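You operate a simulated robot arm through the tools that you are given. There is no shell and no other tool. Be economical: measure what you need, move in short steps, check, and stop when the job is done.

Carry out the task below with a simulated robot arm. There is one attempt and no reset: what you move stays moved.

JOB
Stack the yellow digital gauge from the top of the steel bench on top of the blue digital gauge. Take the blue cap from the top of the steel bench and leave it on the side bench before the controller. Put the red tape spool on the top of the service cart. Take the red-handled tray on the top of the steel bench and put it away on the left end of the side bench. Take the 4 A fuse from the top of the steel bench and leave it on the filter stand under the drain spout. Put the grey pipe fitting on the top of the low table away on the top of the blue tank. Open the door. Any order will do.

It is judged by the outcome, as a careful person would: the job done as asked, and still so three seconds after it is handed in. It fails if anything else is knocked over, pushed out of place, dropped, spilled or broken. Lids that push on must go on centred and level and be pressed home; caps that screw on are set level and turned clockwise until they are tight.

ROBOT AND FRAMES
A 7-joint arm with a two-finger parallel gripper on a trunk, on a base that drives. Base frame: it is fixed to the floor where the robot stands at the start and does not move with it; the origin is under the middle of the robot, x ahead of it, y to its left, z up. Readings come in m, degrees, newtons and seconds.
Its first joint turns from -166.0 to 166.0 degrees. Places, roughly: blue cap (4x4x3 cm) [0.9, 0, 0.9]; digital gauge [0.5, -0.25, 1]; door [-2.4, 4.1, 1]; filter stand under the drain spout [-0.7, 3.7, 0.7]; fuse [0.5, -0.5, 0.75]; grey pipe fitting (3x3x4 cm) [-1, -0.4, 0.6]; left end of the side bench [-0.1, 3.8, 0.8]; red tape spool (6x6x2 cm) [1.1, -0.4, 0.9]; red-handled tray (41x22x6 cm) [0.9, -0.6, 0.9]; side bench before the controller (34x20 cm) [0.34, 3.66, 0.8]; top of the blue tank [-2.4, -2.3, 1.2]; top of the service cart [-2.8, 0.6, 0.8]. Payload 4.4 kg.
Tool frame: the origin (TCP) lies between the finger pads and is the grasp point; the fingertips stand 0.023 m ahead of it; z points along the fingers, y is the line along which they close. Largest opening 0.094 m; finger width 0.038, thickness 0.01; the body of the gripper, 0.054 by 0.096 m, starts 0.039 m behind the TCP.
Orientation is that of the tool frame in the base frame, as a unit quaternion [w, x, y, z]. With the fingers straight down and closing along the base's y, the tool's x points along the base's -x, its y along +y and its z along -z.

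CONTROLS
- The arm moves only by the tool nudge_tool. Its argument "motion" is a list of rows, each an object (a shift or turn left out is 0, a gripper value left out holds the last) with "travel": the shift along the tool's x, y, z in units of 50 mm (1.0 is 50 mm), a list of three; "dr": the turn, a rotation vector about the tool's x, y, z in units of 5 degrees (1.0 is 5 degrees), a list of three; "grip": the gripper command, from -1 (fully open) to 1 (shut), values between in proportion. In form: [{"travel": [dx, dy, dz], "dr": [wx, wy, wz], "grip": grip}, ...]. A call has 1 to 12 rows; each row shifts and turns the commanded pose from where the row before left it, along the tool's axes as they then stand. A call with a number of a shift or a turn outside -1 to 1 is refused whole. Each row takes 0.2 s and may step no farther than 0.05 m and 8.6 degrees from the row before; otherwise, or with a gripper value out of range, the whole call is refused. A pose out of reach is approached as far as the arm can. The call stops where the force on the tool passes 40 N (or 10 N more than at its start, if that is more) or the arm is blocked; 0.2 s more then pass. The fingers move at their own pace (about 0.108 m/s each) and stop on an object; they squeeze with about 27 N. The grip force told is the motor's: it shows also when the fingers shut on nothing. Time passes only in rows, and 0.2 s behind the last, so rows that do not move let the fingers close. It gives the time, the measured TCP pose, the force on the tool (base axes), the opening and the grip force at its end, in the units of the frame above (readings bear some noise), with the torque about the TCP (base axes, N m) and any sound that the robot's microphone picked up.
- Cameras (640 x 400 px; columns grow to the right, rows downward): "scene" is now at [0.1065, 0.1437, 1.4751]; the picture's right is [-1.00, -0.10, 0.00], its down [-0.06, 0.57, -0.82] and it looks along [0.08, -0.82, -0.57] (base axes); focal length 214 px, centre (320, 200). "wrist" rides on the gripper at [0.086, 0.016, -0.075] in the tool frame; the picture's right is [-0.18, 0.98, 0.00], its down [-0.58, -0.11, -0.81] and it looks along [-0.79, -0.15, 0.59] (tool axes); focal length 243 px, centre (320, 200). There is no depth. A picture from a camera that has moved, and an enlarged one, comes with that camera's place and axes in the base frame and with its lens. The place of the scene camera against the robot may be out by one fixed shift of up to 0.012 m in any direction.
- get_image(camera): a new picture of that camera. No time passes.
- base_move(legs): drives the robot by 1 to 6 legs, each [ahead, left, turn to the left] in m, m and degrees, along the robot's own axes; the way and the turn of a leg run together, so that a leg with both is an arc; at most 1.5 m and 180 degrees a leg. The arm and the cameras ride along, it lands a little off, and it stops where it bumps. It gives what a move gives.
- aim_head(pan, tilt): turns the head with the scene camera to pan (to the left, within 120 degrees either way) and tilt (down, from -29 to 69), counted from straight ahead of the robot. It gives what a move gives.
- close_up(camera, box): a new picture of the part [left, top, right, bottom] of that camera's present view, enlarged. No time passes.
- finish_job(): hands the job in; it is judged then, once.

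Go step by step. Nothing tells you exact positions but the pictures and the camera data: compare them with the known pose of the tool, close in by small moves and look again before you grip or let go. The budget is 196 turns and 182 pictures, counting those below and the enlarged ones. Unless the task says otherwise, let go and move clear before handing in.

The tools are called after "Emit:" as name(argument=value, ...) on one line, values as JSON. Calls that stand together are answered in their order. nudge_tool: Moves the arm, as the interface text tells. Its arguments: {"type":"object","properties":{"motion":{"type":"array","items":{"type":"object","properties":{"travel":{"type":"array","items":{"type":"number"}},"dr":{"type":"array","items":{"type":"number"}},"grip":{"type":"number"}}}}},"required":["motion"]} The other tools are called the same way: base_move (legs) drives the base; aim_head (pan, tilt) turns the head that bears the scene camera; get_image (camera) takes a picture; close_up (camera, box) takes an enlarged picture of a part of a camera's view; finish_job () hands the job in.

At the start:

```text
clock: 0.0
tcp_pos: [0.2976, -0.4631, 1.1406]
tcp_rot: [0.001, 0.0, 1.0, 0.0]
ft_force: [-0.5, 1.2, 0.6]
moment: [-0.01, 0.01, -0.03]
finger_gap: 0.0938
finger_force: 0.0
robot x, y, heading: [0.0005, 0.0027, -0.0]
head pan, tilt: [-84.5, 34.9]
```

scene: 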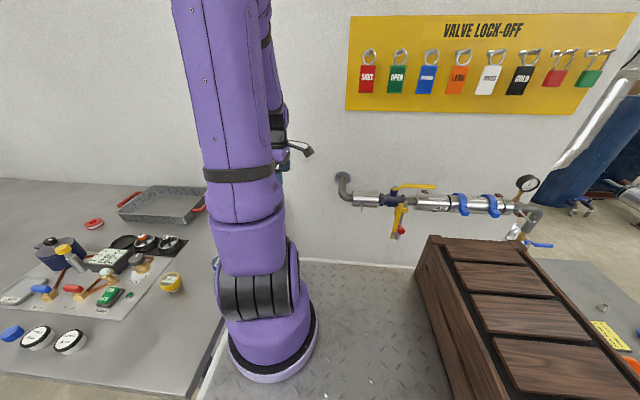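
wrist: 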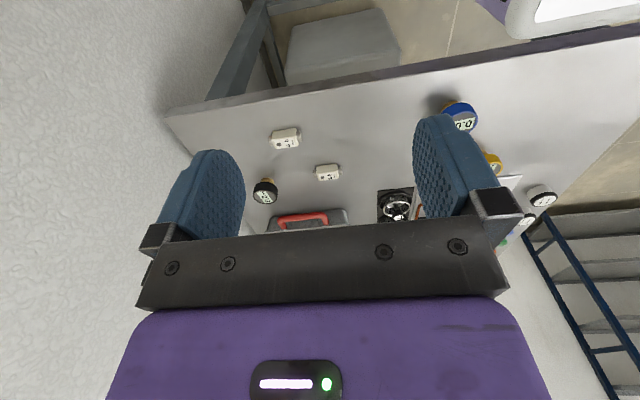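

I see the steel bench to the robot's front and right, with the arm blocking part of the view. I'll look around first with the head, starting with the bench ahead.

Emit:
aim_head(pan=-20, tilt=40)

Emit:
get_image(camera="scene")

Emit:
aim_head(pan=-50, tilt=45)

Emit:
get_image(camera="scene")

Emit:
aim_head(pan=90, tilt=20)

Emit:
get_image(camera="scene")

```text
clock: 1.4
tcp_pos: [0.2971, -0.4633, 1.1415]
tcp_rot: [-0.001, 0.0, 1.0, 0.0]
ft_force: [0.7, -0.1, -0.5]
moment: [-0.02, 0.0, 0.0]
finger_gap: 0.094
finger_force: 0.0
robot x, y, heading: [0.0034, 0.0004, 0.0]
head pan, tilt: [-20.0, 40.0]
```

```text
179 pictures are left
camera scene: at [0.1779, 0.2023, 1.4674], right [-0.34, -0.94, 0.0], down [-0.6, 0.22, -0.77], along [0.72, -0.26, -0.64], focal length 214 px, centre (320, 200)
```

scene: 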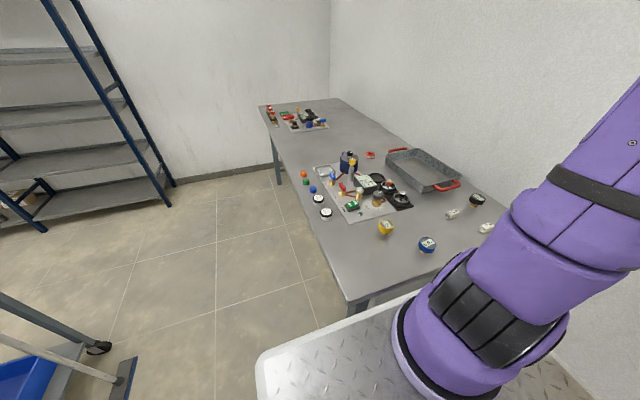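

```text
clock: 2.3
tcp_pos: [0.2972, -0.4635, 1.1414]
tcp_rot: [-0.001, 0.0, 1.0, -0.001]
ft_force: [-0.3, -0.4, 0.7]
moment: [0.01, -0.03, -0.01]
finger_gap: 0.0942
finger_force: 0.0
robot x, y, heading: [-0.0013, 0.0, 0.3]
head pan, tilt: [-50.0, 45.0]
```

```text
178 pictures are left
camera scene: at [0.1504, 0.1692, 1.4602], right [-0.77, -0.64, 0.0], down [-0.46, 0.54, -0.71], along [0.46, -0.54, -0.71], focal length 214 px, centre (320, 200)
```

scene: 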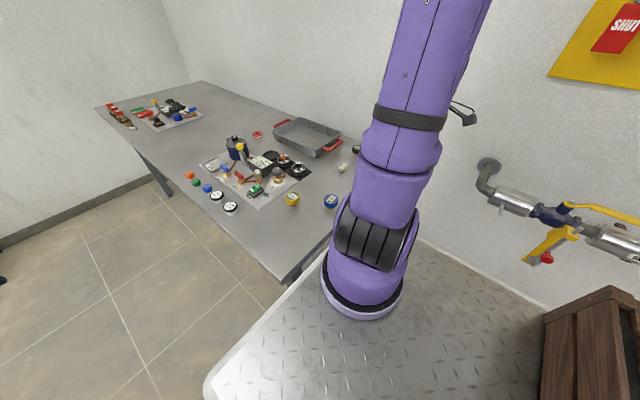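

```text
clock: 4.5
tcp_pos: [0.2961, -0.4623, 1.1416]
tcp_rot: [0.0, 0.0, 1.0, 0.001]
ft_force: [0.0, -1.1, -0.5]
moment: [0.0, -0.04, 0.0]
finger_gap: 0.0939
finger_force: 0.1
robot x, y, heading: [-0.0012, -0.0009, -0.1]
head pan, tilt: [90.0, 20.0]
```

```text
177 pictures are left
camera scene: at [0.0981, 0.3245, 1.4988], right [1.0, 0.0, 0.0], down [0.0, -0.34, -0.94], along [0.0, 0.94, -0.34], focal length 214 px, centre (320, 200)
```

scene: 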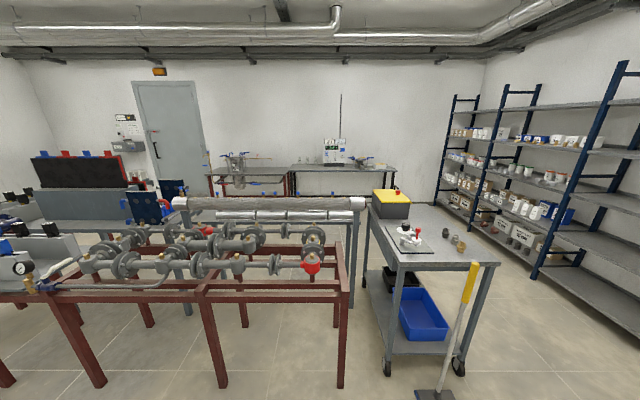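

The bench holds the gauges, mat, tray and so on; the side bench and the door are across the room to the left. I'll look at the remaining directions and enlarge the bench.

Emit:
aim_head(pan=120, tilt=15)

Emit:
get_image(camera="scene")

Emit:
aim_head(pan=-120, tilt=25)

Emit:
get_image(camera="scene")

Emit:
aim_head(pan=-35, tilt=40)

Emit:
close_up(camera="scene", box=[200, 120, 440, 270])

```text
clock: 5.5
tcp_pos: [0.2974, -0.4634, 1.1411]
tcp_rot: [0.001, 0.0, 1.0, 0.0]
ft_force: [-0.2, -0.2, 0.5]
moment: [-0.02, 0.0, -0.01]
finger_gap: 0.0937
finger_force: 0.0
robot x, y, heading: [0.0003, -0.0003, -0.1]
head pan, tilt: [120.0, 15.0]
```

```text
176 pictures are left
camera scene: at [0.0514, 0.3124, 1.507], right [0.87, 0.5, 0.0], down [0.13, -0.22, -0.97], along [-0.48, 0.84, -0.26], focal length 214 px, centre (320, 200)
```

scene: 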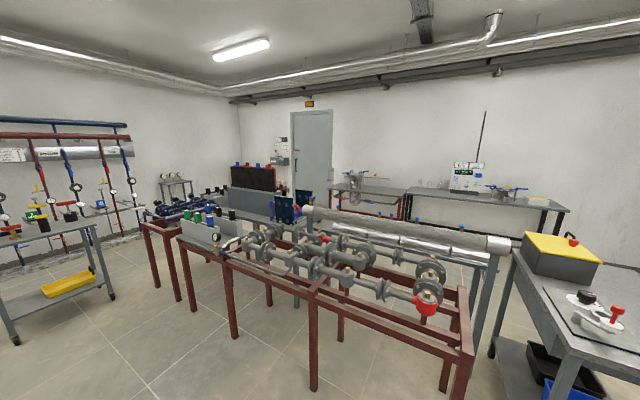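

```text
clock: 8.9
tcp_pos: [0.2963, -0.4637, 1.1407]
tcp_rot: [0.0, 0.0, 1.0, 0.0]
ft_force: [0.2, -0.3, -1.0]
moment: [-0.01, 0.01, 0.0]
finger_gap: 0.0939
finger_force: 0.0
robot x, y, heading: [-0.0029, -0.0002, -0.1]
head pan, tilt: [-120.0, 25.0]
```

```text
175 pictures are left
camera scene: at [0.052, 0.1516, 1.4908], right [-0.87, 0.5, 0.0], down [0.21, 0.37, -0.91], along [-0.45, -0.79, -0.42], focal length 214 px, centre (320, 200)
```

scene: 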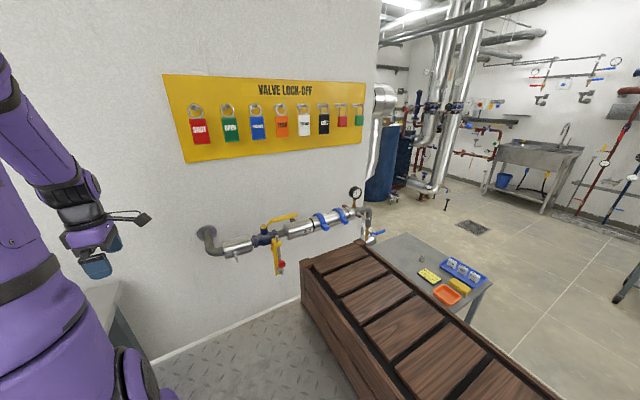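

```text
clock: 10.5
tcp_pos: [0.2956, -0.4646, 1.1408]
tcp_rot: [0.0, 0.0, 1.0, 0.0]
ft_force: [-0.1, 0.3, 0.2]
moment: [0.04, -0.01, 0.02]
finger_gap: 0.0936
finger_force: 0.0
robot x, y, heading: [0.0001, 0.0016, -0.1]
head pan, tilt: [-35.0, 40.0]
```

```text
2.67 times, centred on (320, 195) of scene
camera zoom: at [0.1677, 0.1826, 1.4674], right [-0.57, -0.82, 0.0], down [-0.53, 0.37, -0.77], along [0.63, -0.44, -0.64], focal length 572 px, centre (320, 213)
```

zoom: 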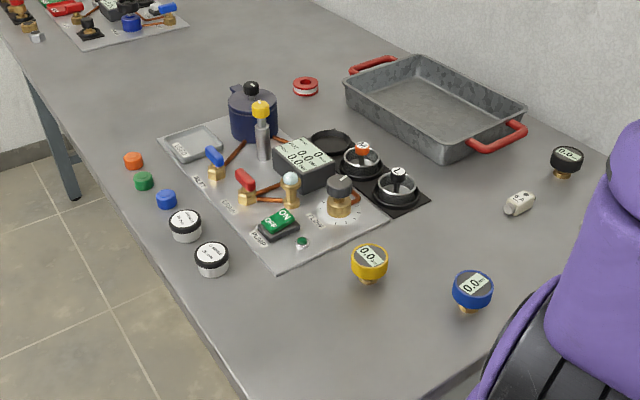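

Bench top is about z=0.86, running along +x with its left edge at y≈0.03. I'll enlarge the gauges, fuses and the other pieces for details.

Emit:
close_up(camera="scene", box=[320, 190, 400, 240])

Emit:
close_up(camera="wrist", box=[240, 110, 360, 220])

Emit:
close_up(camera="scene", box=[380, 160, 460, 210])

```text
8.00 times, centred on (360, 215) of scene
camera zoom: at [0.1677, 0.1826, 1.4674], right [-0.57, -0.82, 0.0], down [-0.53, 0.37, -0.77], along [0.63, -0.44, -0.64], focal length 1716 px, centre (0, 80)
```

zoom: 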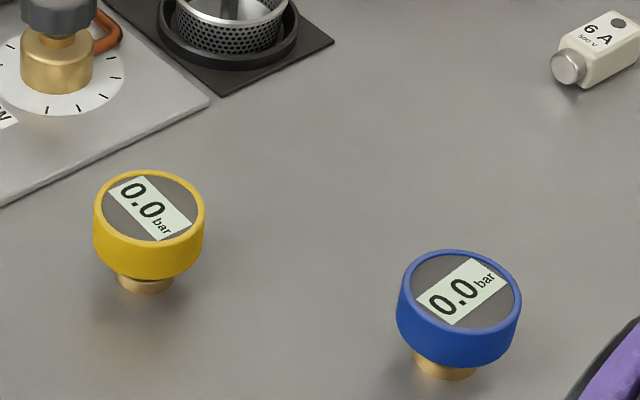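

```text
3.64 times, centred on (300, 165) of wrist
camera zoom: at [0.2107, -0.4463, 1.2153], right [0.18, 0.98, 0.0], down [0.58, -0.11, 0.81], along [0.79, -0.15, -0.59], focal length 882 px, centre (393, 327)
```

zoom: 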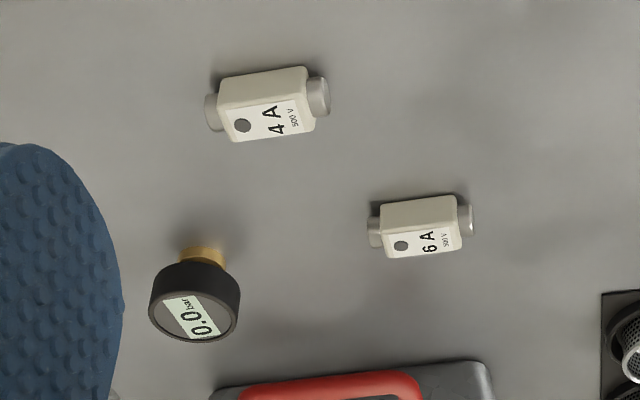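

```text
8.00 times, centred on (420, 185) of scene
camera zoom: at [0.1677, 0.1826, 1.4674], right [-0.57, -0.82, 0.0], down [-0.53, 0.37, -0.77], along [0.63, -0.44, -0.64], focal length 1716 px, centre (-480, 320)
```

zoom: 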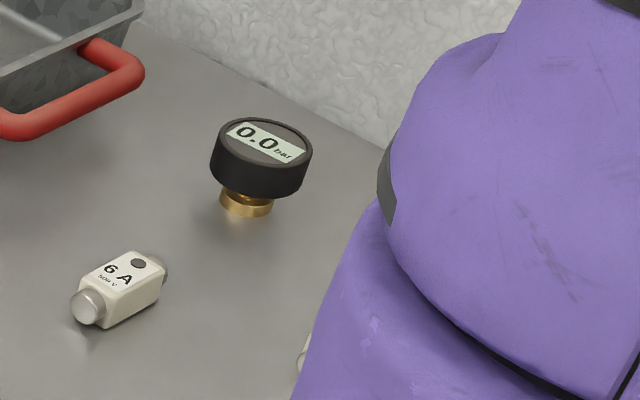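

Yellow gauge at about (0.594, -0.20), blue at about (0.475, -0.28), heads about 5 cm across. I'll move above the yellow one.

Emit:
nudge_tool(motion=[{"travel": [-0.7, 0.62, 0], "grip": -1}, {"travel": [-0.7, 0.62, 0]}, {"travel": [-0.7, 0.62, 0]}, {"travel": [-0.7, 0.62, 0]}, {"travel": [-0.7, 0.62, 0]}, {"travel": [-0.7, 0.62, 0]}, {"travel": [-0.7, 0.62, 0]}, {"travel": [-0.7, 0.62, 0]}, {"travel": [0, 0, 0.6]}, {"travel": [0, 0, 0.6]}, {"travel": [0, 0, 0]}])

Emit:
get_image(camera="wrist")

Emit:
get_image(camera="scene")

```text
clock: 12.9
tcp_pos: [0.5746, -0.2158, 1.0824]
tcp_rot: [0.0, 0.0, 1.0, 0.0]
ft_force: [0.5, -0.1, 0.1]
moment: [0.0, 0.0, -0.01]
finger_gap: 0.094
finger_force: 0.1
robot x, y, heading: [-0.0004, 0.002, 0.1]
head pan, tilt: [-35.0, 40.0]
```

```text
170 pictures are left
camera wrist: at [0.4882, -0.1993, 1.1576], right [0.18, 0.98, 0.0], down [0.58, -0.11, 0.81], along [0.79, -0.15, -0.59], focal length 243 px, centre (320, 200)
```

wrist: 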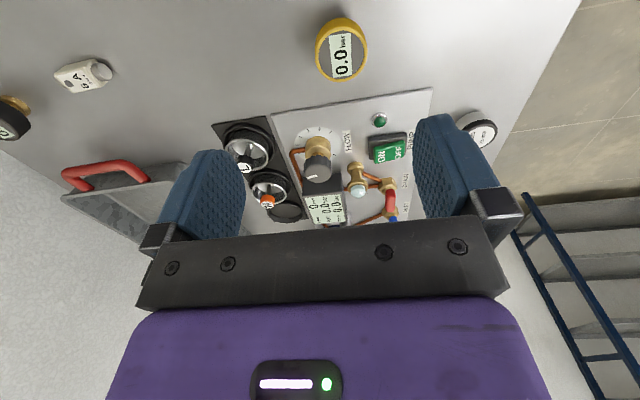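

```text
169 pictures are left
camera scene: at [0.1676, 0.1828, 1.4674], right [-0.57, -0.82, 0.0], down [-0.53, 0.37, -0.77], along [0.63, -0.44, -0.64], focal length 214 px, centre (320, 200)
```

scene: 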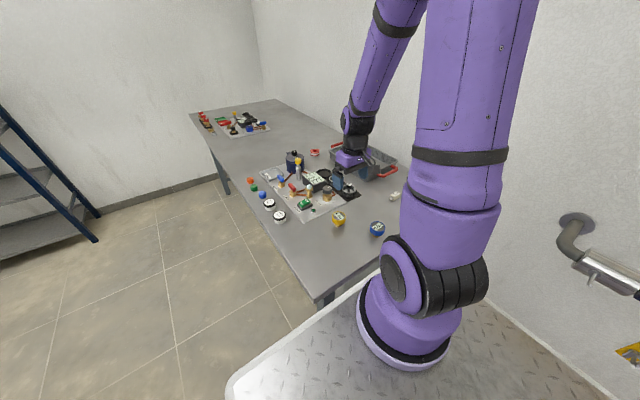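

The wrist view puts the yellow gauge at about (0.585, -0.196). I'll go down a bit and look again to get its height.

Emit:
nudge_tool(motion=[{"travel": [-0.2, 0.36, 0]}, {"travel": [0, 0, 0.8]}, {"travel": [0, 0, 0.8]}, {"travel": [0, 0, 0]}])

Emit:
get_image(camera="wrist")

Emit:
close_up(camera="scene", box=[300, 150, 400, 250])

```text
clock: 13.9
tcp_pos: [0.5896, -0.2004, 1.0006]
tcp_rot: [0.0, 0.0, 1.0, 0.0]
ft_force: [0.6, -1.0, 0.8]
moment: [0.02, 0.0, 0.0]
finger_gap: 0.094
finger_force: 0.0
robot x, y, heading: [0.0024, -0.0006, 0.1]
head pan, tilt: [-35.0, 40.0]
```

```text
168 pictures are left
camera wrist: at [0.5035, -0.1832, 1.0759], right [0.18, 0.98, 0.0], down [0.58, -0.11, 0.81], along [0.79, -0.15, -0.59], focal length 243 px, centre (320, 200)
```

wrist: 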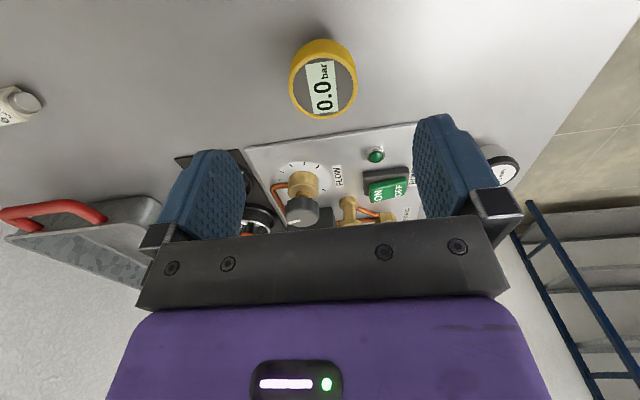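

```text
4.00 times, centred on (350, 200) of scene
camera zoom: at [0.1675, 0.1828, 1.4674], right [-0.57, -0.82, 0.0], down [-0.53, 0.37, -0.77], along [0.63, -0.44, -0.64], focal length 858 px, centre (200, 200)
```

zoom: 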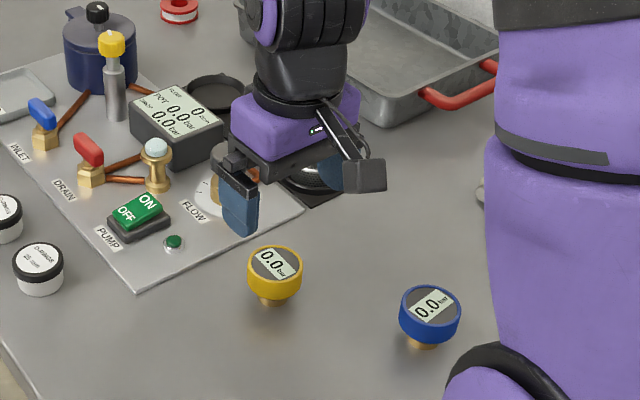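

Triangulation puts the face at z≈0.90–0.935 and y≈-0.196. I'll go lower with the fingers straddling it and look again.

Emit:
nudge_tool(motion=[{"travel": [0, 0.08, 0.5]}, {"travel": [0, 0, 0.5]}, {"travel": [0, 0, 0]}])

Emit:
get_image(camera="wrist")

Emit:
close_up(camera="scene", box=[300, 150, 400, 250])

```text
clock: 14.7
tcp_pos: [0.5866, -0.1958, 0.9517]
tcp_rot: [0.0, 0.0, 1.0, 0.0]
ft_force: [-0.5, -0.2, 0.1]
moment: [0.01, 0.0, 0.0]
finger_gap: 0.094
finger_force: 0.0
robot x, y, heading: [-0.0002, 0.0022, 0.0]
head pan, tilt: [-35.0, 40.0]
```

```text
166 pictures are left
camera wrist: at [0.501, -0.1787, 1.0265], right [0.18, 0.98, 0.0], down [0.58, -0.11, 0.81], along [0.79, -0.15, -0.59], focal length 243 px, centre (320, 200)
```

wrist: 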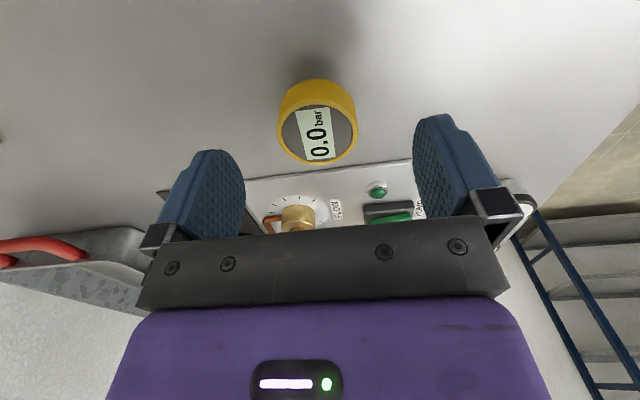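

```text
4.00 times, centred on (350, 200) of scene
camera zoom: at [0.1677, 0.1827, 1.4674], right [-0.57, -0.82, 0.0], down [-0.53, 0.37, -0.77], along [0.63, -0.44, -0.64], focal length 858 px, centre (200, 200)
```

zoom: 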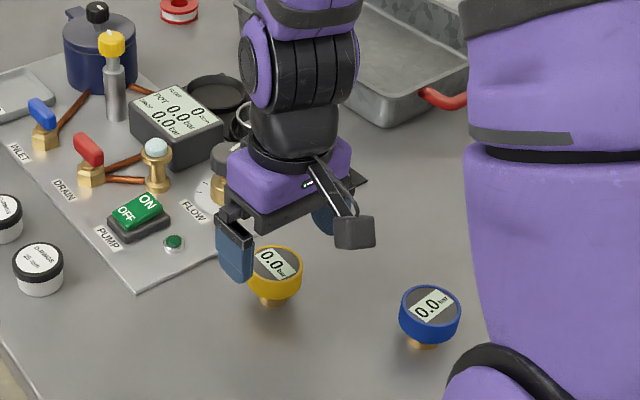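

The yellow face is at (0.588, -0.196, 0.915), and the scene camera reads about (+0.009, -0.006) off. I'll descend to z≈0.90 and grip.

Emit:
nudge_tool(motion=[{"travel": [-0.03, 0, 0.5]}, {"travel": [0, 0, 0.5]}, {"travel": [0, 0, 0]}, {"grip": 1}, {"grip": 1}, {"grip": 1}, {"grip": 1}])

Emit:
get_image(camera="wrist")

```text
clock: 16.3
tcp_pos: [0.5895, -0.1921, 0.9024]
tcp_rot: [0.0, 0.0, 1.0, 0.0]
ft_force: [-0.2, -0.6, 0.2]
moment: [-0.02, 0.03, 0.03]
finger_gap: 0.051
finger_force: 26.8
robot x, y, heading: [-0.0028, 0.0034, 0.1]
head pan, tilt: [-35.0, 40.0]
```

```text
164 pictures are left
camera wrist: at [0.5034, -0.1755, 0.9763], right [0.18, 0.98, 0.0], down [0.58, -0.11, 0.81], along [0.79, -0.15, -0.59], focal length 243 px, centre (320, 200)
```

wrist: 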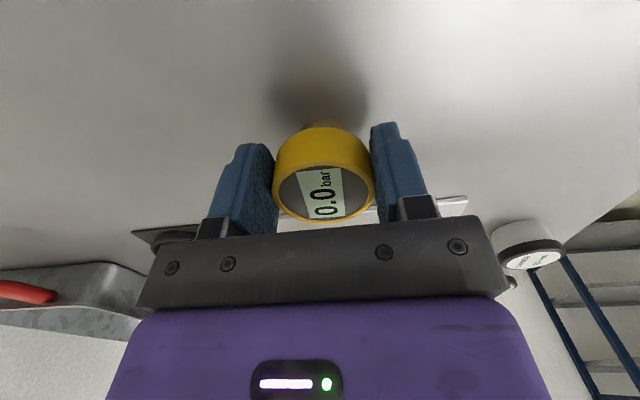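

Gripped at 51 mm. I'll lift and carry it to above the blue gauge, at about (0.469, -0.278).

Emit:
nudge_tool(motion=[{"travel": [0, 0, -0.6]}, {"travel": [0, 0, -0.6]}, {"travel": [0, 0, -0.6]}, {"travel": [0.6, -0.43, 0]}, {"travel": [0.6, -0.43, 0]}, {"travel": [0.6, -0.43, 0]}, {"travel": [0.6, -0.43, 0]}, {"travel": [0, 0, 0]}, {"travel": [0, 0, 0]}])

Emit:
close_up(camera="scene", box=[320, 170, 420, 250])

Emit:
get_image(camera="wrist")

```text
clock: 18.3
tcp_pos: [0.4836, -0.2896, 0.9927]
tcp_rot: [0.0, 0.001, 1.0, 0.001]
ft_force: [0.6, -0.2, -2.2]
moment: [-0.01, -0.01, 0.01]
finger_gap: 0.0509
finger_force: 27.2
out of reach, approached as far as the arm can: row 6, 7
robot x, y, heading: [-0.0004, 0.0023, -0.0]
head pan, tilt: [-35.0, 40.0]
```

```text
5.00 times, centred on (370, 210) of scene
camera zoom: at [0.1678, 0.1826, 1.4674], right [-0.57, -0.82, 0.0], down [-0.53, 0.37, -0.77], along [0.63, -0.44, -0.64], focal length 1072 px, centre (70, 150)
```

zoom: 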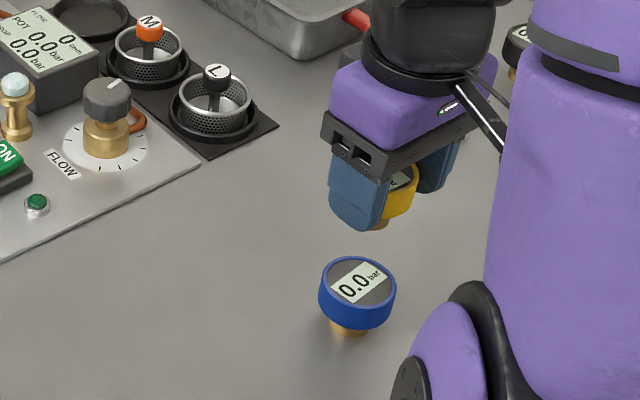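

```text
162 pictures are left
camera wrist: at [0.397, -0.2736, 1.0668], right [0.18, 0.98, 0.0], down [0.58, -0.11, 0.81], along [0.79, -0.15, -0.59], focal length 243 px, centre (320, 200)
```

wrist: 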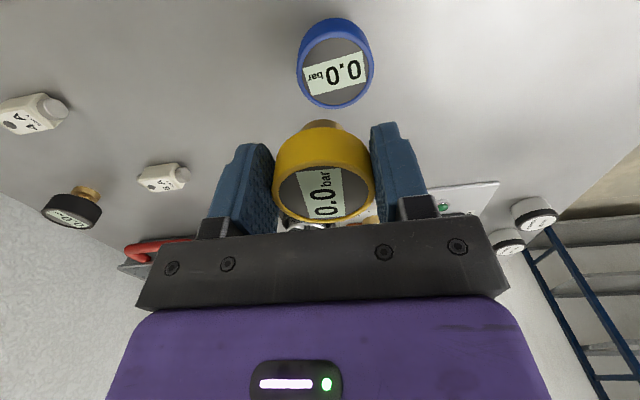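

The target is a little too near the arm for this posture (the arm stopped at x=0.4836). The blue gauge is confirmed at about (0.470, -0.277). I'll back the base up 0.15 m.

Emit:
nudge_tool(motion=[{"travel": [-0.3, 0.3, -0.5]}, {"travel": [0, 0, -0.5]}, {"travel": [0, 0, 0]}])

Emit:
base_move(legs=[[-0.15, 0, 0]])

Emit:
get_image(camera="scene")

```text
clock: 19.1
tcp_pos: [0.498, -0.2746, 1.0428]
tcp_rot: [0.001, 0.0, 1.0, 0.0]
ft_force: [-0.6, -0.4, -1.9]
moment: [0.01, 0.03, 0.0]
finger_gap: 0.0509
finger_force: 27.2
robot x, y, heading: [-0.0021, -0.0024, 0.2]
head pan, tilt: [-35.0, 40.0]
```

```text
clock: 20.4
tcp_pos: [0.347, -0.2765, 1.0424]
tcp_rot: [0.001, 0.002, 1.0, 0.0]
ft_force: [0.2, -0.1, -2.0]
moment: [0.01, 0.04, -0.03]
finger_gap: 0.0509
finger_force: 27.1
robot x, y, heading: [-0.1492, 0.0004, -0.4]
head pan, tilt: [-35.0, 40.0]
```

```text
161 pictures are left
camera scene: at [0.0184, 0.1821, 1.4674], right [-0.58, -0.82, 0.0], down [-0.52, 0.37, -0.77], along [0.63, -0.44, -0.64], focal length 214 px, centre (320, 200)
```

scene: 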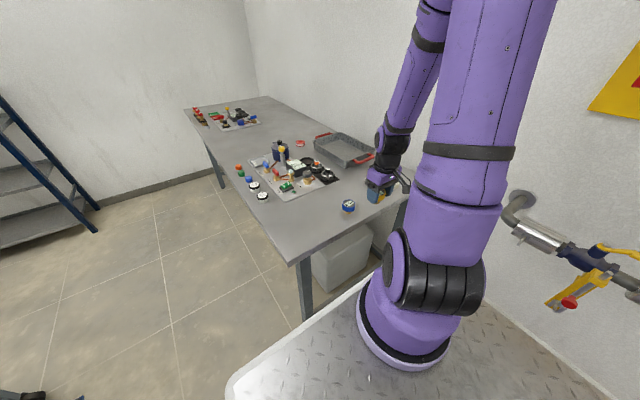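

I backed up 0.15 m. Now I'll move forward to above the blue gauge.

Emit:
nudge_tool(motion=[{"travel": [-0.5, 0, 0]}, {"travel": [-0.5, 0, 0]}, {"travel": [-0.5, 0, 0]}, {"travel": [-0.5, 0, 0]}, {"travel": [-0.46, 0, 0]}, {"travel": [0, 0, 0.5]}, {"travel": [0, 0, 0.5]}, {"travel": [0, 0, 0]}, {"travel": [0, 0, 0]}])

Emit:
close_up(camera="scene", box=[300, 160, 400, 240])

Emit:
get_image(camera="wrist")

```text
clock: 22.4
tcp_pos: [0.4673, -0.2778, 0.9939]
tcp_rot: [0.0, 0.003, 1.0, 0.0]
ft_force: [-0.3, 0.8, -2.8]
moment: [0.02, 0.0, -0.01]
finger_gap: 0.0507
finger_force: 27.1
robot x, y, heading: [-0.1484, 0.0011, -0.5]
head pan, tilt: [-35.0, 40.0]
```

```text
5.00 times, centred on (350, 200) of scene
camera zoom: at [0.0184, 0.1822, 1.4674], right [-0.58, -0.82, 0.0], down [-0.52, 0.37, -0.77], along [0.63, -0.44, -0.64], focal length 1072 px, centre (170, 200)
```

zoom: 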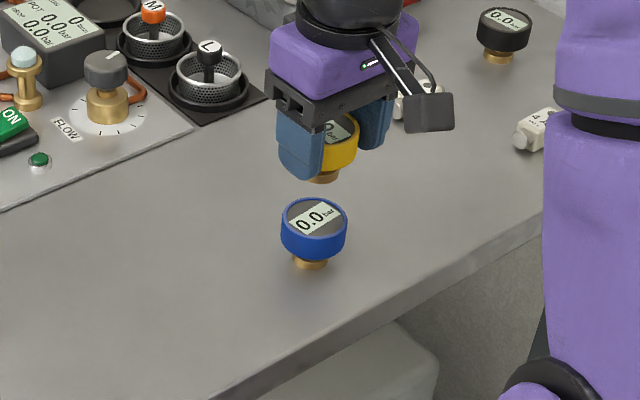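

```text
159 pictures are left
camera wrist: at [0.3822, -0.2599, 1.0675], right [0.19, 0.98, 0.0], down [0.58, -0.11, 0.81], along [0.79, -0.15, -0.59], focal length 243 px, centre (320, 200)
```

wrist: 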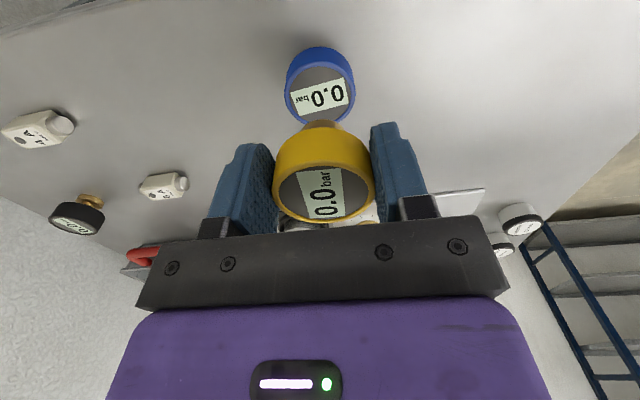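

Yellow is aligned over blue to within a few mm. I'll make a small correction and begin the descent.

Emit:
nudge_tool(motion=[{"travel": [-0.04, 0.04, 0.3]}, {"travel": [0, 0, 0.3]}, {"travel": [0, 0, 0]}, {"travel": [0, 0, 0]}])

Emit:
close_up(camera="scene", box=[320, 180, 380, 228])

```text
clock: 23.4
tcp_pos: [0.4705, -0.2744, 0.9637]
tcp_rot: [0.0, 0.003, 1.0, 0.0]
ft_force: [-0.6, 0.3, -1.7]
moment: [0.0, 0.02, 0.01]
finger_gap: 0.051
finger_force: 26.4
robot x, y, heading: [-0.1504, 0.0037, -0.1]
head pan, tilt: [-35.0, 40.0]
```

```text
8.33 times, centred on (350, 204) of scene
camera zoom: at [0.0184, 0.1821, 1.4674], right [-0.58, -0.82, 0.0], down [-0.52, 0.37, -0.77], along [0.63, -0.44, -0.64], focal length 1787 px, centre (70, 167)
```

zoom: 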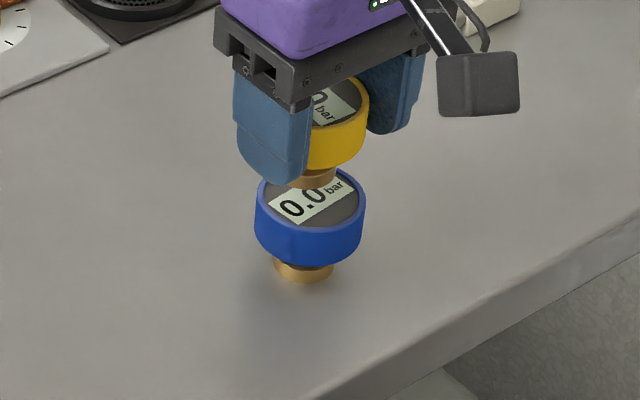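

Alignment looks within 2 mm. I'll lower in small steps, watching the force.

Emit:
nudge_tool(motion=[{"travel": [0, 0.02, 0.12]}, {"travel": [0, 0, 0.05]}, {"travel": [0, 0, 0]}])

Emit:
close_up(camera="scene", box=[320, 180, 380, 228])

```text
clock: 24.2
tcp_pos: [0.4709, -0.2729, 0.9555]
tcp_rot: [0.0, 0.003, 1.0, 0.0]
ft_force: [0.9, -0.3, -3.1]
moment: [0.0, 0.04, 0.01]
finger_gap: 0.0513
finger_force: 27.2
robot x, y, heading: [-0.1507, -0.0018, -0.4]
head pan, tilt: [-35.0, 40.0]
```

```text
8.33 times, centred on (350, 204) of scene
camera zoom: at [0.0184, 0.1821, 1.4674], right [-0.58, -0.82, 0.0], down [-0.52, 0.37, -0.77], along [0.63, -0.44, -0.64], focal length 1787 px, centre (70, 167)
```

zoom: 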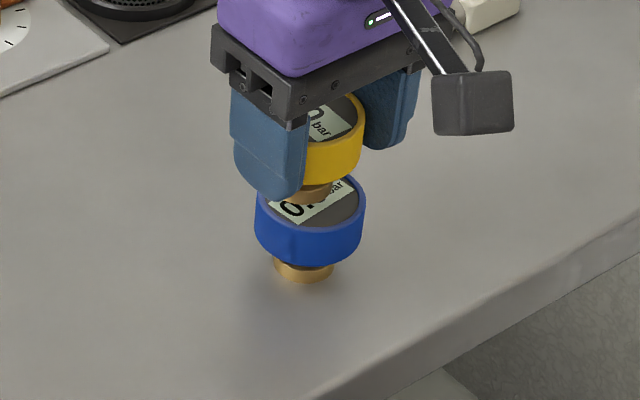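

Not in contact yet; I'll lower further in small steps.

Emit:
nudge_tool(motion=[{"travel": [0, 0, 0.06]}, {"travel": [0, 0, 0.04]}, {"travel": [0, 0, 0]}])

Emit:
close_up(camera="scene", box=[320, 180, 380, 228])

```text
clock: 25.0
tcp_pos: [0.4708, -0.2739, 0.9489]
tcp_rot: [0.0, 0.003, 1.0, 0.0]
ft_force: [-0.8, 0.0, -2.3]
moment: [0.01, 0.03, 0.01]
finger_gap: 0.0508
finger_force: 26.6
robot x, y, heading: [-0.1488, 0.0008, -0.4]
head pan, tilt: [-35.0, 40.0]
```

```text
8.33 times, centred on (350, 204) of scene
camera zoom: at [0.0185, 0.1821, 1.4674], right [-0.58, -0.82, 0.0], down [-0.52, 0.37, -0.77], along [0.63, -0.44, -0.64], focal length 1787 px, centre (70, 167)
```

zoom: 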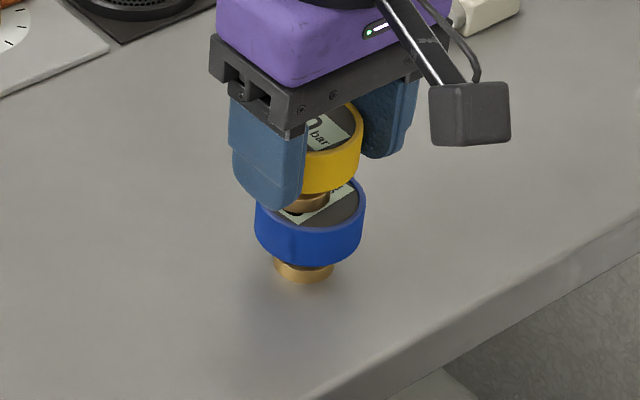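

Still no contact; I'll go down further, gently.

Emit:
nudge_tool(motion=[{"travel": [0, 0, 0.06]}, {"travel": [0, 0, 0]}])

Emit:
nudge_tool(motion=[{"travel": [0, 0, 0.05]}, {"travel": [0, 0, 0]}])

Emit:
close_up(camera="scene", box=[320, 180, 380, 228])

```text
clock: 25.6
tcp_pos: [0.4715, -0.2745, 0.9458]
tcp_rot: [0.0, 0.003, 1.0, 0.0]
ft_force: [-0.5, 0.2, -2.6]
moment: [-0.03, 0.02, -0.03]
finger_gap: 0.051
finger_force: 26.9
robot x, y, heading: [-0.1532, 0.0008, -0.2]
head pan, tilt: [-35.0, 40.0]
```

```text
clock: 26.2
tcp_pos: [0.471, -0.2739, 0.9436]
tcp_rot: [0.003, 0.003, 1.0, 0.0]
ft_force: [-0.7, -0.8, 28.6]
moment: [-0.03, -0.26, 0.01]
finger_gap: 0.051
finger_force: 26.3
robot x, y, heading: [-0.1494, -0.0016, -0.3]
head pan, tilt: [-35.0, 40.0]
```

```text
8.33 times, centred on (350, 204) of scene
camera zoom: at [0.0175, 0.1825, 1.4675], right [-0.58, -0.82, 0.0], down [-0.52, 0.37, -0.77], along [0.63, -0.44, -0.64], focal length 1787 px, centre (70, 167)
```

zoom: 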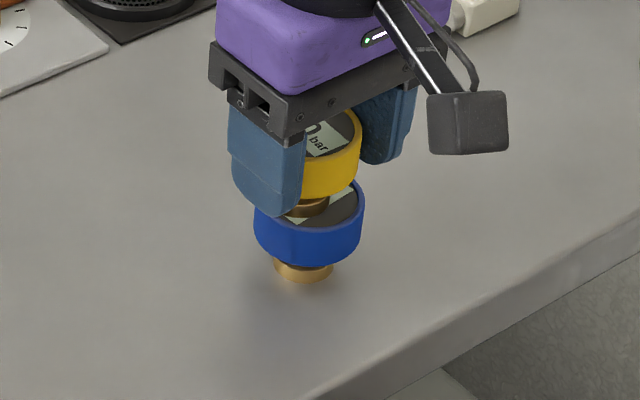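

Contact: 28 N. I'll relieve the pressure slightly, then release.

Emit:
nudge_tool(motion=[{"travel": [0, 0, -0.02]}, {"travel": [0, 0, 0]}])

Emit:
nudge_tool(motion=[{"grip": 0.3}, {"grip": 0.1}, {"grip": -0.2}, {"grip": -1}, {"grip": -1}, {"grip": -1}])

Emit:
close_up(camera="scene", box=[320, 180, 380, 228])

Emit:
get_image(camera="wrist")

```text
clock: 26.8
tcp_pos: [0.4714, -0.2734, 0.9457]
tcp_rot: [-0.001, 0.003, 1.0, 0.0]
ft_force: [2.7, -3.1, 10.6]
moment: [-0.17, -0.38, -0.06]
finger_gap: 0.0509
finger_force: 27.1
robot x, y, heading: [-0.1487, 0.0015, -0.5]
head pan, tilt: [-35.0, 40.0]
```

```text
clock: 28.2
tcp_pos: [0.4716, -0.2737, 0.9456]
tcp_rot: [-0.001, 0.002, 1.0, 0.0]
ft_force: [0.5, -0.2, 0.7]
moment: [-0.02, 0.01, 0.0]
finger_gap: 0.0941
finger_force: 0.1
robot x, y, heading: [-0.1504, 0.0039, -0.5]
head pan, tilt: [-35.0, 40.0]
```

```text
8.33 times, centred on (350, 204) of scene
camera zoom: at [0.0184, 0.1822, 1.4674], right [-0.58, -0.82, 0.0], down [-0.52, 0.37, -0.77], along [0.63, -0.44, -0.64], focal length 1787 px, centre (70, 167)
```

zoom: 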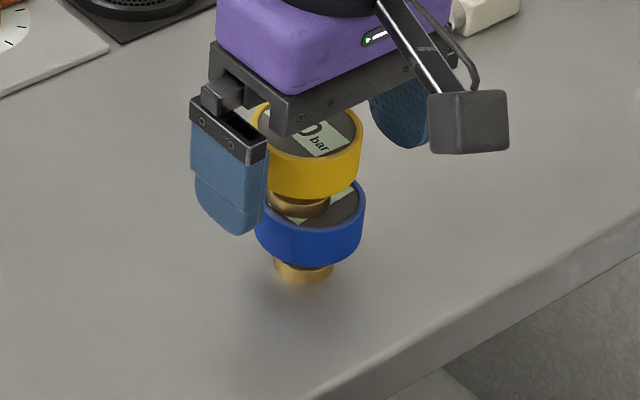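

```text
153 pictures are left
camera wrist: at [0.3856, -0.256, 1.0194], right [0.19, 0.98, 0.0], down [0.58, -0.11, 0.81], along [0.79, -0.15, -0.59], focal length 243 px, centre (320, 200)
```

wrist: 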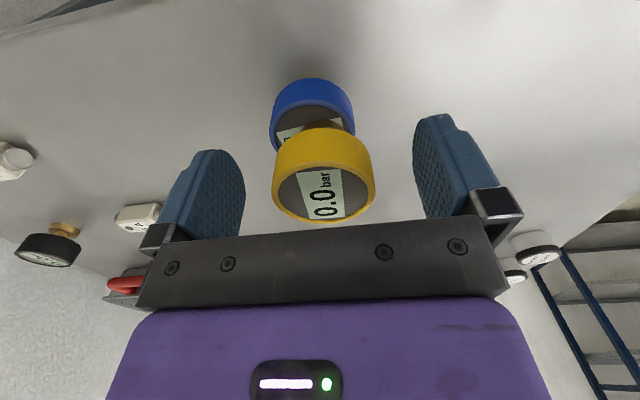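

The yellow gauge is stacked on the blue and stable. I'll lift clear and check it.

Emit:
nudge_tool(motion=[{"travel": [0, 0, -0.5]}, {"travel": [0, 0, -0.9]}, {"travel": [0, 0, -0.9]}, {"travel": [0, 0, -0.6]}, {"travel": [0, 0, 0]}])

Emit:
close_up(camera="scene", box=[310, 140, 430, 236])

Emit:
get_image(camera="wrist")

```text
clock: 29.4
tcp_pos: [0.4676, -0.2765, 1.0948]
tcp_rot: [0.001, 0.003, 1.0, -0.001]
ft_force: [0.0, -0.3, 0.2]
moment: [0.04, 0.02, 0.01]
finger_gap: 0.0939
finger_force: 0.1
robot x, y, heading: [-0.149, 0.0035, -0.3]
head pan, tilt: [-35.0, 40.0]
```

```text
4.17 times, centred on (370, 188) of scene
camera zoom: at [0.0185, 0.1821, 1.4674], right [-0.58, -0.82, 0.0], down [-0.52, 0.37, -0.77], along [0.63, -0.44, -0.64], focal length 894 px, centre (112, 250)
```

zoom: 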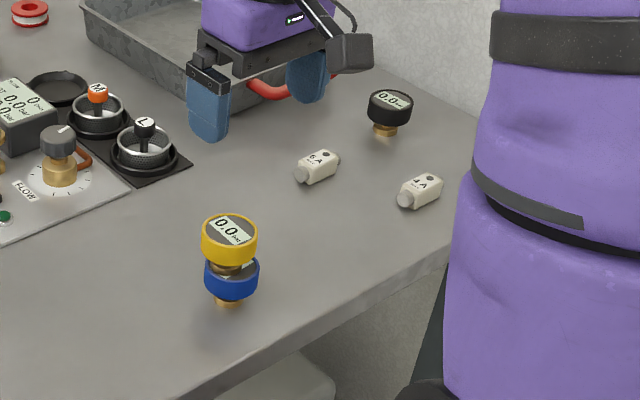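

```text
151 pictures are left
camera wrist: at [0.3828, -0.2597, 1.1685], right [0.19, 0.98, 0.0], down [0.58, -0.11, 0.81], along [0.79, -0.15, -0.59], focal length 243 px, centre (320, 200)
```

wrist: 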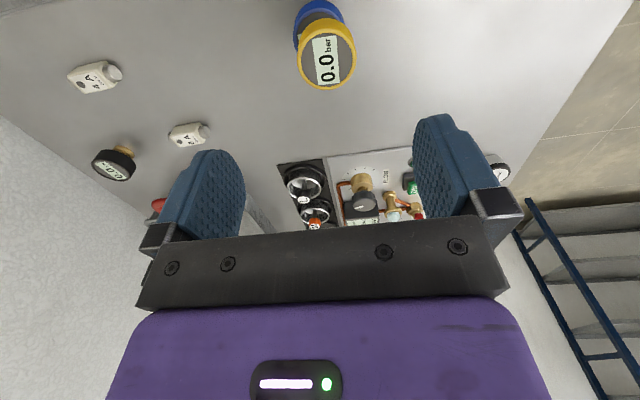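

The stack is good. The 4 A fuse lies with its long axis along y at about (0.47, -0.555). I'll move over it and turn the tool 90° so it closes along x.

Emit:
nudge_tool(motion=[{"travel": [0, -0.9, 0]}, {"travel": [0, -0.9, 0]}, {"travel": [0, -0.9, 0]}, {"travel": [0, -0.9, 0]}, {"travel": [-0.05, -0.9, 0]}, {"travel": [0, -0.9, 0]}, {"dr": [0, 0, 1]}, {"dr": [0, 0, 1]}, {"dr": [0, 0, 1]}, {"dr": [0, 0, 1]}, {"dr": [0, 0, 1]}, {"dr": [0, 0, 1]}])

Emit:
nudge_tool(motion=[{"dr": [0, 0, 1]}, {"dr": [0, 0, 1]}, {"dr": [0, 0, 1]}, {"dr": [0, 0, 1]}, {"dr": [0, 0, 1]}, {"dr": [0, 0, 1]}, {"dr": [0, 0, 1]}, {"dr": [0, 0, 1]}, {"dr": [0, 0, 1]}, {"dr": [0, 0, 1]}, {"dr": [0, 0, 1]}, {"dr": [0, 0, 1]}])

Emit:
get_image(camera="wrist")

```text
clock: 32.0
tcp_pos: [0.4713, -0.5438, 1.0896]
tcp_rot: [0.0, 0.262, 0.965, -0.001]
ft_force: [0.1, 1.0, 0.8]
moment: [0.01, 0.01, 0.0]
finger_gap: 0.094
finger_force: 0.0
robot x, y, heading: [-0.1534, 0.0029, -0.5]
head pan, tilt: [-35.0, 40.0]
```

```text
clock: 34.6
tcp_pos: [0.4733, -0.5445, 1.09]
tcp_rot: [0.0, 0.71, 0.705, 0.0]
ft_force: [0.2, 1.0, -0.7]
moment: [0.03, 0.02, -0.02]
finger_gap: 0.094
finger_force: 0.1
robot x, y, heading: [-0.1505, 0.0032, -0.5]
head pan, tilt: [-35.0, 40.0]
```

```text
150 pictures are left
camera wrist: at [0.4902, -0.4567, 1.1633], right [0.98, -0.19, 0.0], down [-0.11, -0.58, 0.81], along [-0.15, -0.79, -0.59], focal length 243 px, centre (320, 200)
```

wrist: 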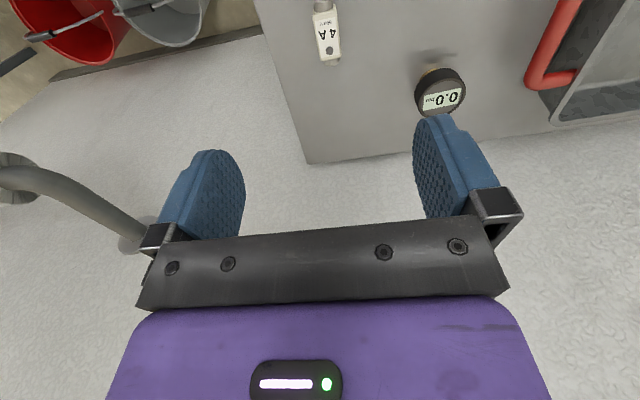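

The fuse reads as 4 A at about (0.478, -0.552). I'll descend partway and refine.

Emit:
nudge_tool(motion=[{"travel": [-0.14, 0.08, 0.8]}, {"travel": [0, 0, 0.8]}, {"travel": [0, 0, 0.8]}, {"travel": [0, 0, 0]}])

Emit:
get_image(camera="wrist")

```text
clock: 35.6
tcp_pos: [0.4772, -0.5521, 0.9698]
tcp_rot: [0.0, 0.709, 0.705, 0.0]
ft_force: [-0.2, -0.5, -0.3]
moment: [0.0, 0.01, -0.01]
finger_gap: 0.0939
finger_force: 0.0
robot x, y, heading: [-0.1507, 0.0, -0.4]
head pan, tilt: [-35.0, 40.0]
```

```text
149 pictures are left
camera wrist: at [0.4948, -0.464, 1.0441], right [0.98, -0.19, 0.0], down [-0.11, -0.58, 0.81], along [-0.15, -0.79, -0.59], focal length 243 px, centre (320, 200)
```

wrist: 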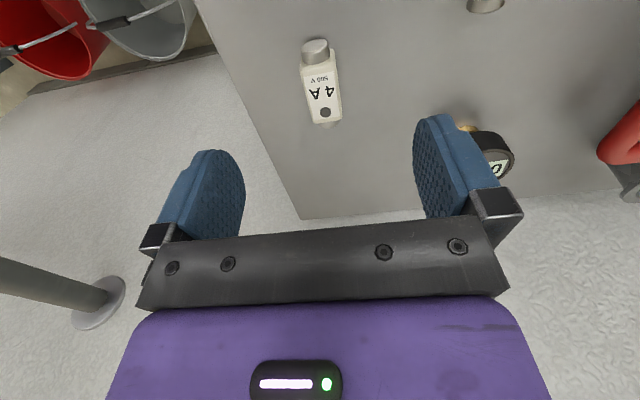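

Fuse center at (0.479, -0.550). I'll descend carefully to z≈0.898, just above the bench.

Emit:
nudge_tool(motion=[{"travel": [0.04, 0.04, 0.6]}, {"travel": [0, 0, 0.5]}, {"travel": [0, 0, 0.3]}, {"travel": [0, 0, 0]}, {"travel": [0, 0, 0]}])

Emit:
get_image(camera="wrist")

Emit:
close_up(camera="scene", box=[360, 150, 420, 200])

```text
clock: 36.8
tcp_pos: [0.4779, -0.5506, 0.8982]
tcp_rot: [0.0, 0.71, 0.705, 0.0]
ft_force: [1.6, -0.3, 1.2]
moment: [0.0, 0.02, 0.05]
finger_gap: 0.094
finger_force: 0.0
robot x, y, heading: [-0.1484, 0.002, -0.3]
head pan, tilt: [-35.0, 40.0]
```

```text
148 pictures are left
camera wrist: at [0.4954, -0.4629, 0.9732], right [0.98, -0.19, 0.0], down [-0.11, -0.58, 0.81], along [-0.15, -0.79, -0.59], focal length 243 px, centre (320, 200)
```

wrist: 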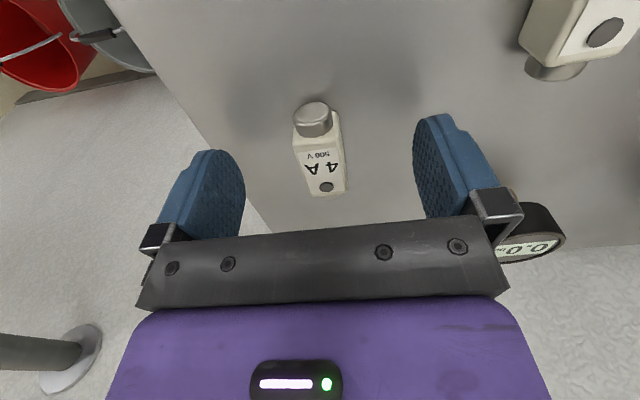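

```text
8.00 times, centred on (390, 175) of scene
camera zoom: at [0.0184, 0.1821, 1.4674], right [-0.58, -0.82, 0.0], down [-0.52, 0.37, -0.77], along [0.63, -0.44, -0.64], focal length 1716 px, centre (-240, 400)
```

zoom: 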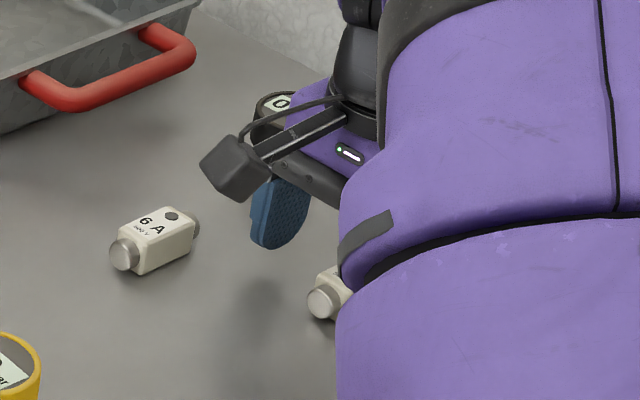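

The fuse is centred between the fingers; I'll grip.

Emit:
nudge_tool(motion=[{"travel": [0, 0, 0.06]}, {"grip": 0}, {"grip": 0.5}, {"grip": 1}, {"grip": 1}, {"grip": 1}, {"travel": [0, 0, -0.3]}, {"travel": [0, 0, -0.7]}, {"travel": [0, 0, -0.9]}, {"travel": [0, 0, -0.9]}, {"travel": [0, 0, -0.9]}, {"travel": [0, 0, 0]}])

Emit:
get_image(camera="wrist")

```text
clock: 39.4
tcp_pos: [0.4793, -0.552, 1.0796]
tcp_rot: [0.001, 0.71, 0.705, 0.001]
ft_force: [0.9, 0.2, -1.3]
moment: [0.07, 0.04, 0.0]
finger_gap: 0.0231
finger_force: 27.0
robot x, y, heading: [-0.1478, 0.0024, -0.3]
head pan, tilt: [-35.0, 40.0]
```

```text
146 pictures are left
camera wrist: at [0.4973, -0.4636, 1.1542], right [0.98, -0.19, 0.0], down [-0.11, -0.58, 0.81], along [-0.15, -0.79, -0.59], focal length 243 px, centre (320, 200)
```

wrist: 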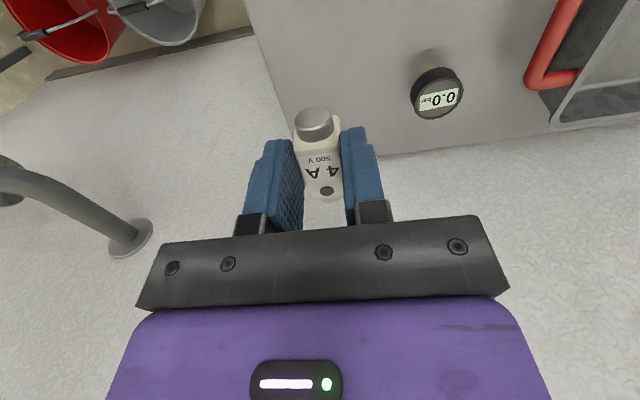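

Fuse held. I'll raise it and bring the arm in front of the robot for the drive, then look over the route.

Emit:
nudge_tool(motion=[{"travel": [0, 0, -0.9]}, {"travel": [0, 0, -0.9]}, {"travel": [0.8, 0, 0]}, {"travel": [0.9, 0, 0]}, {"travel": [0.9, 0, 0]}, {"travel": [0.9, 0, 0]}, {"travel": [0.9, 0, 0]}, {"travel": [0.9, 0, 0]}, {"travel": [0.9, 0, 0]}, {"travel": [0.9, 0, 0]}, {"travel": [0.9, 0, 0]}, {"travel": [0, 0, 0]}])

Emit:
aim_head(pan=45, tilt=30)

Emit:
get_image(camera="scene")

```text
clock: 42.0
tcp_pos: [0.4826, -0.1529, 1.1698]
tcp_rot: [0.0, 0.709, 0.705, 0.0]
ft_force: [0.2, -0.1, -0.5]
moment: [0.06, 0.03, -0.03]
finger_gap: 0.0231
finger_force: 26.8
robot x, y, heading: [-0.1503, 0.0019, -0.3]
head pan, tilt: [-35.0, 40.0]
```

```text
clock: 43.6
tcp_pos: [0.4819, -0.1524, 1.1693]
tcp_rot: [-0.001, 0.709, 0.705, 0.0]
ft_force: [0.6, -0.2, -0.9]
moment: [0.01, 0.01, 0.02]
finger_gap: 0.0231
finger_force: 27.5
robot x, y, heading: [-0.1496, 0.0018, -0.5]
head pan, tilt: [45.0, 30.0]
```

```text
145 pictures are left
camera scene: at [0.0133, 0.2949, 1.4828], right [0.7, -0.71, 0.0], down [-0.36, -0.35, -0.87], along [0.62, 0.61, -0.5], focal length 214 px, centre (320, 200)
```

scene: 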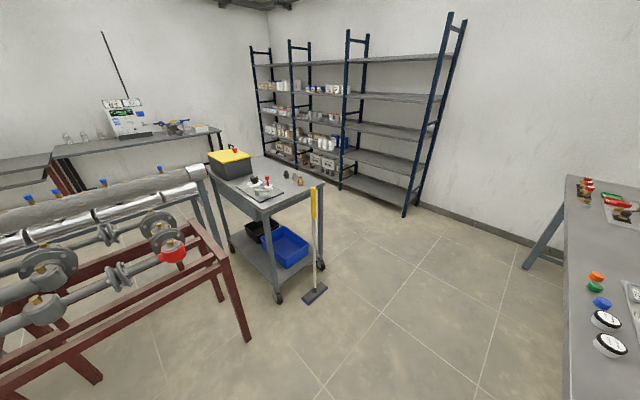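

The route runs between the bench and the cart, then between the cart and the shelves, to the side bench. I'll drive in legs.

Emit:
base_move(legs=[[0, 0.6, 0], [1.45, 0, 0], [0, 0, 90], [0, -0.3, 0], [1.3, 0, 0]])

Emit:
aim_head(pan=40, tilt=25)

Emit:
get_image(camera="scene")

```text
clock: 65.3
tcp_pos: [1.631, 2.5296, 1.1702]
tcp_rot: [-0.001, -0.03, 1.0, -0.001]
ft_force: [0.4, 0.2, -1.1]
moment: [-0.01, -0.01, 0.0]
finger_gap: 0.023
finger_force: 27.1
robot x, y, heading: [1.5189, 1.8883, 93.4]
head pan, tilt: [45.0, 30.0]
```

```text
clock: 66.0
tcp_pos: [1.6309, 2.5294, 1.1712]
tcp_rot: [0.0, -0.031, 1.0, 0.0]
ft_force: [0.1, 0.7, -0.8]
moment: [0.01, 0.04, 0.02]
finger_gap: 0.0232
finger_force: 27.2
robot x, y, heading: [1.5186, 1.8886, 93.7]
head pan, tilt: [40.0, 25.0]
```

```text
144 pictures are left
camera scene: at [1.2127, 2.0375, 1.4907], right [0.73, 0.69, 0.0], down [0.29, -0.31, -0.91], along [-0.62, 0.66, -0.42], focal length 214 px, centre (320, 200)
```

scene: 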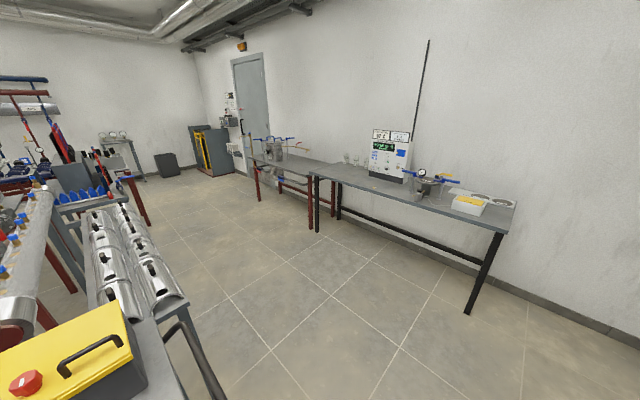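

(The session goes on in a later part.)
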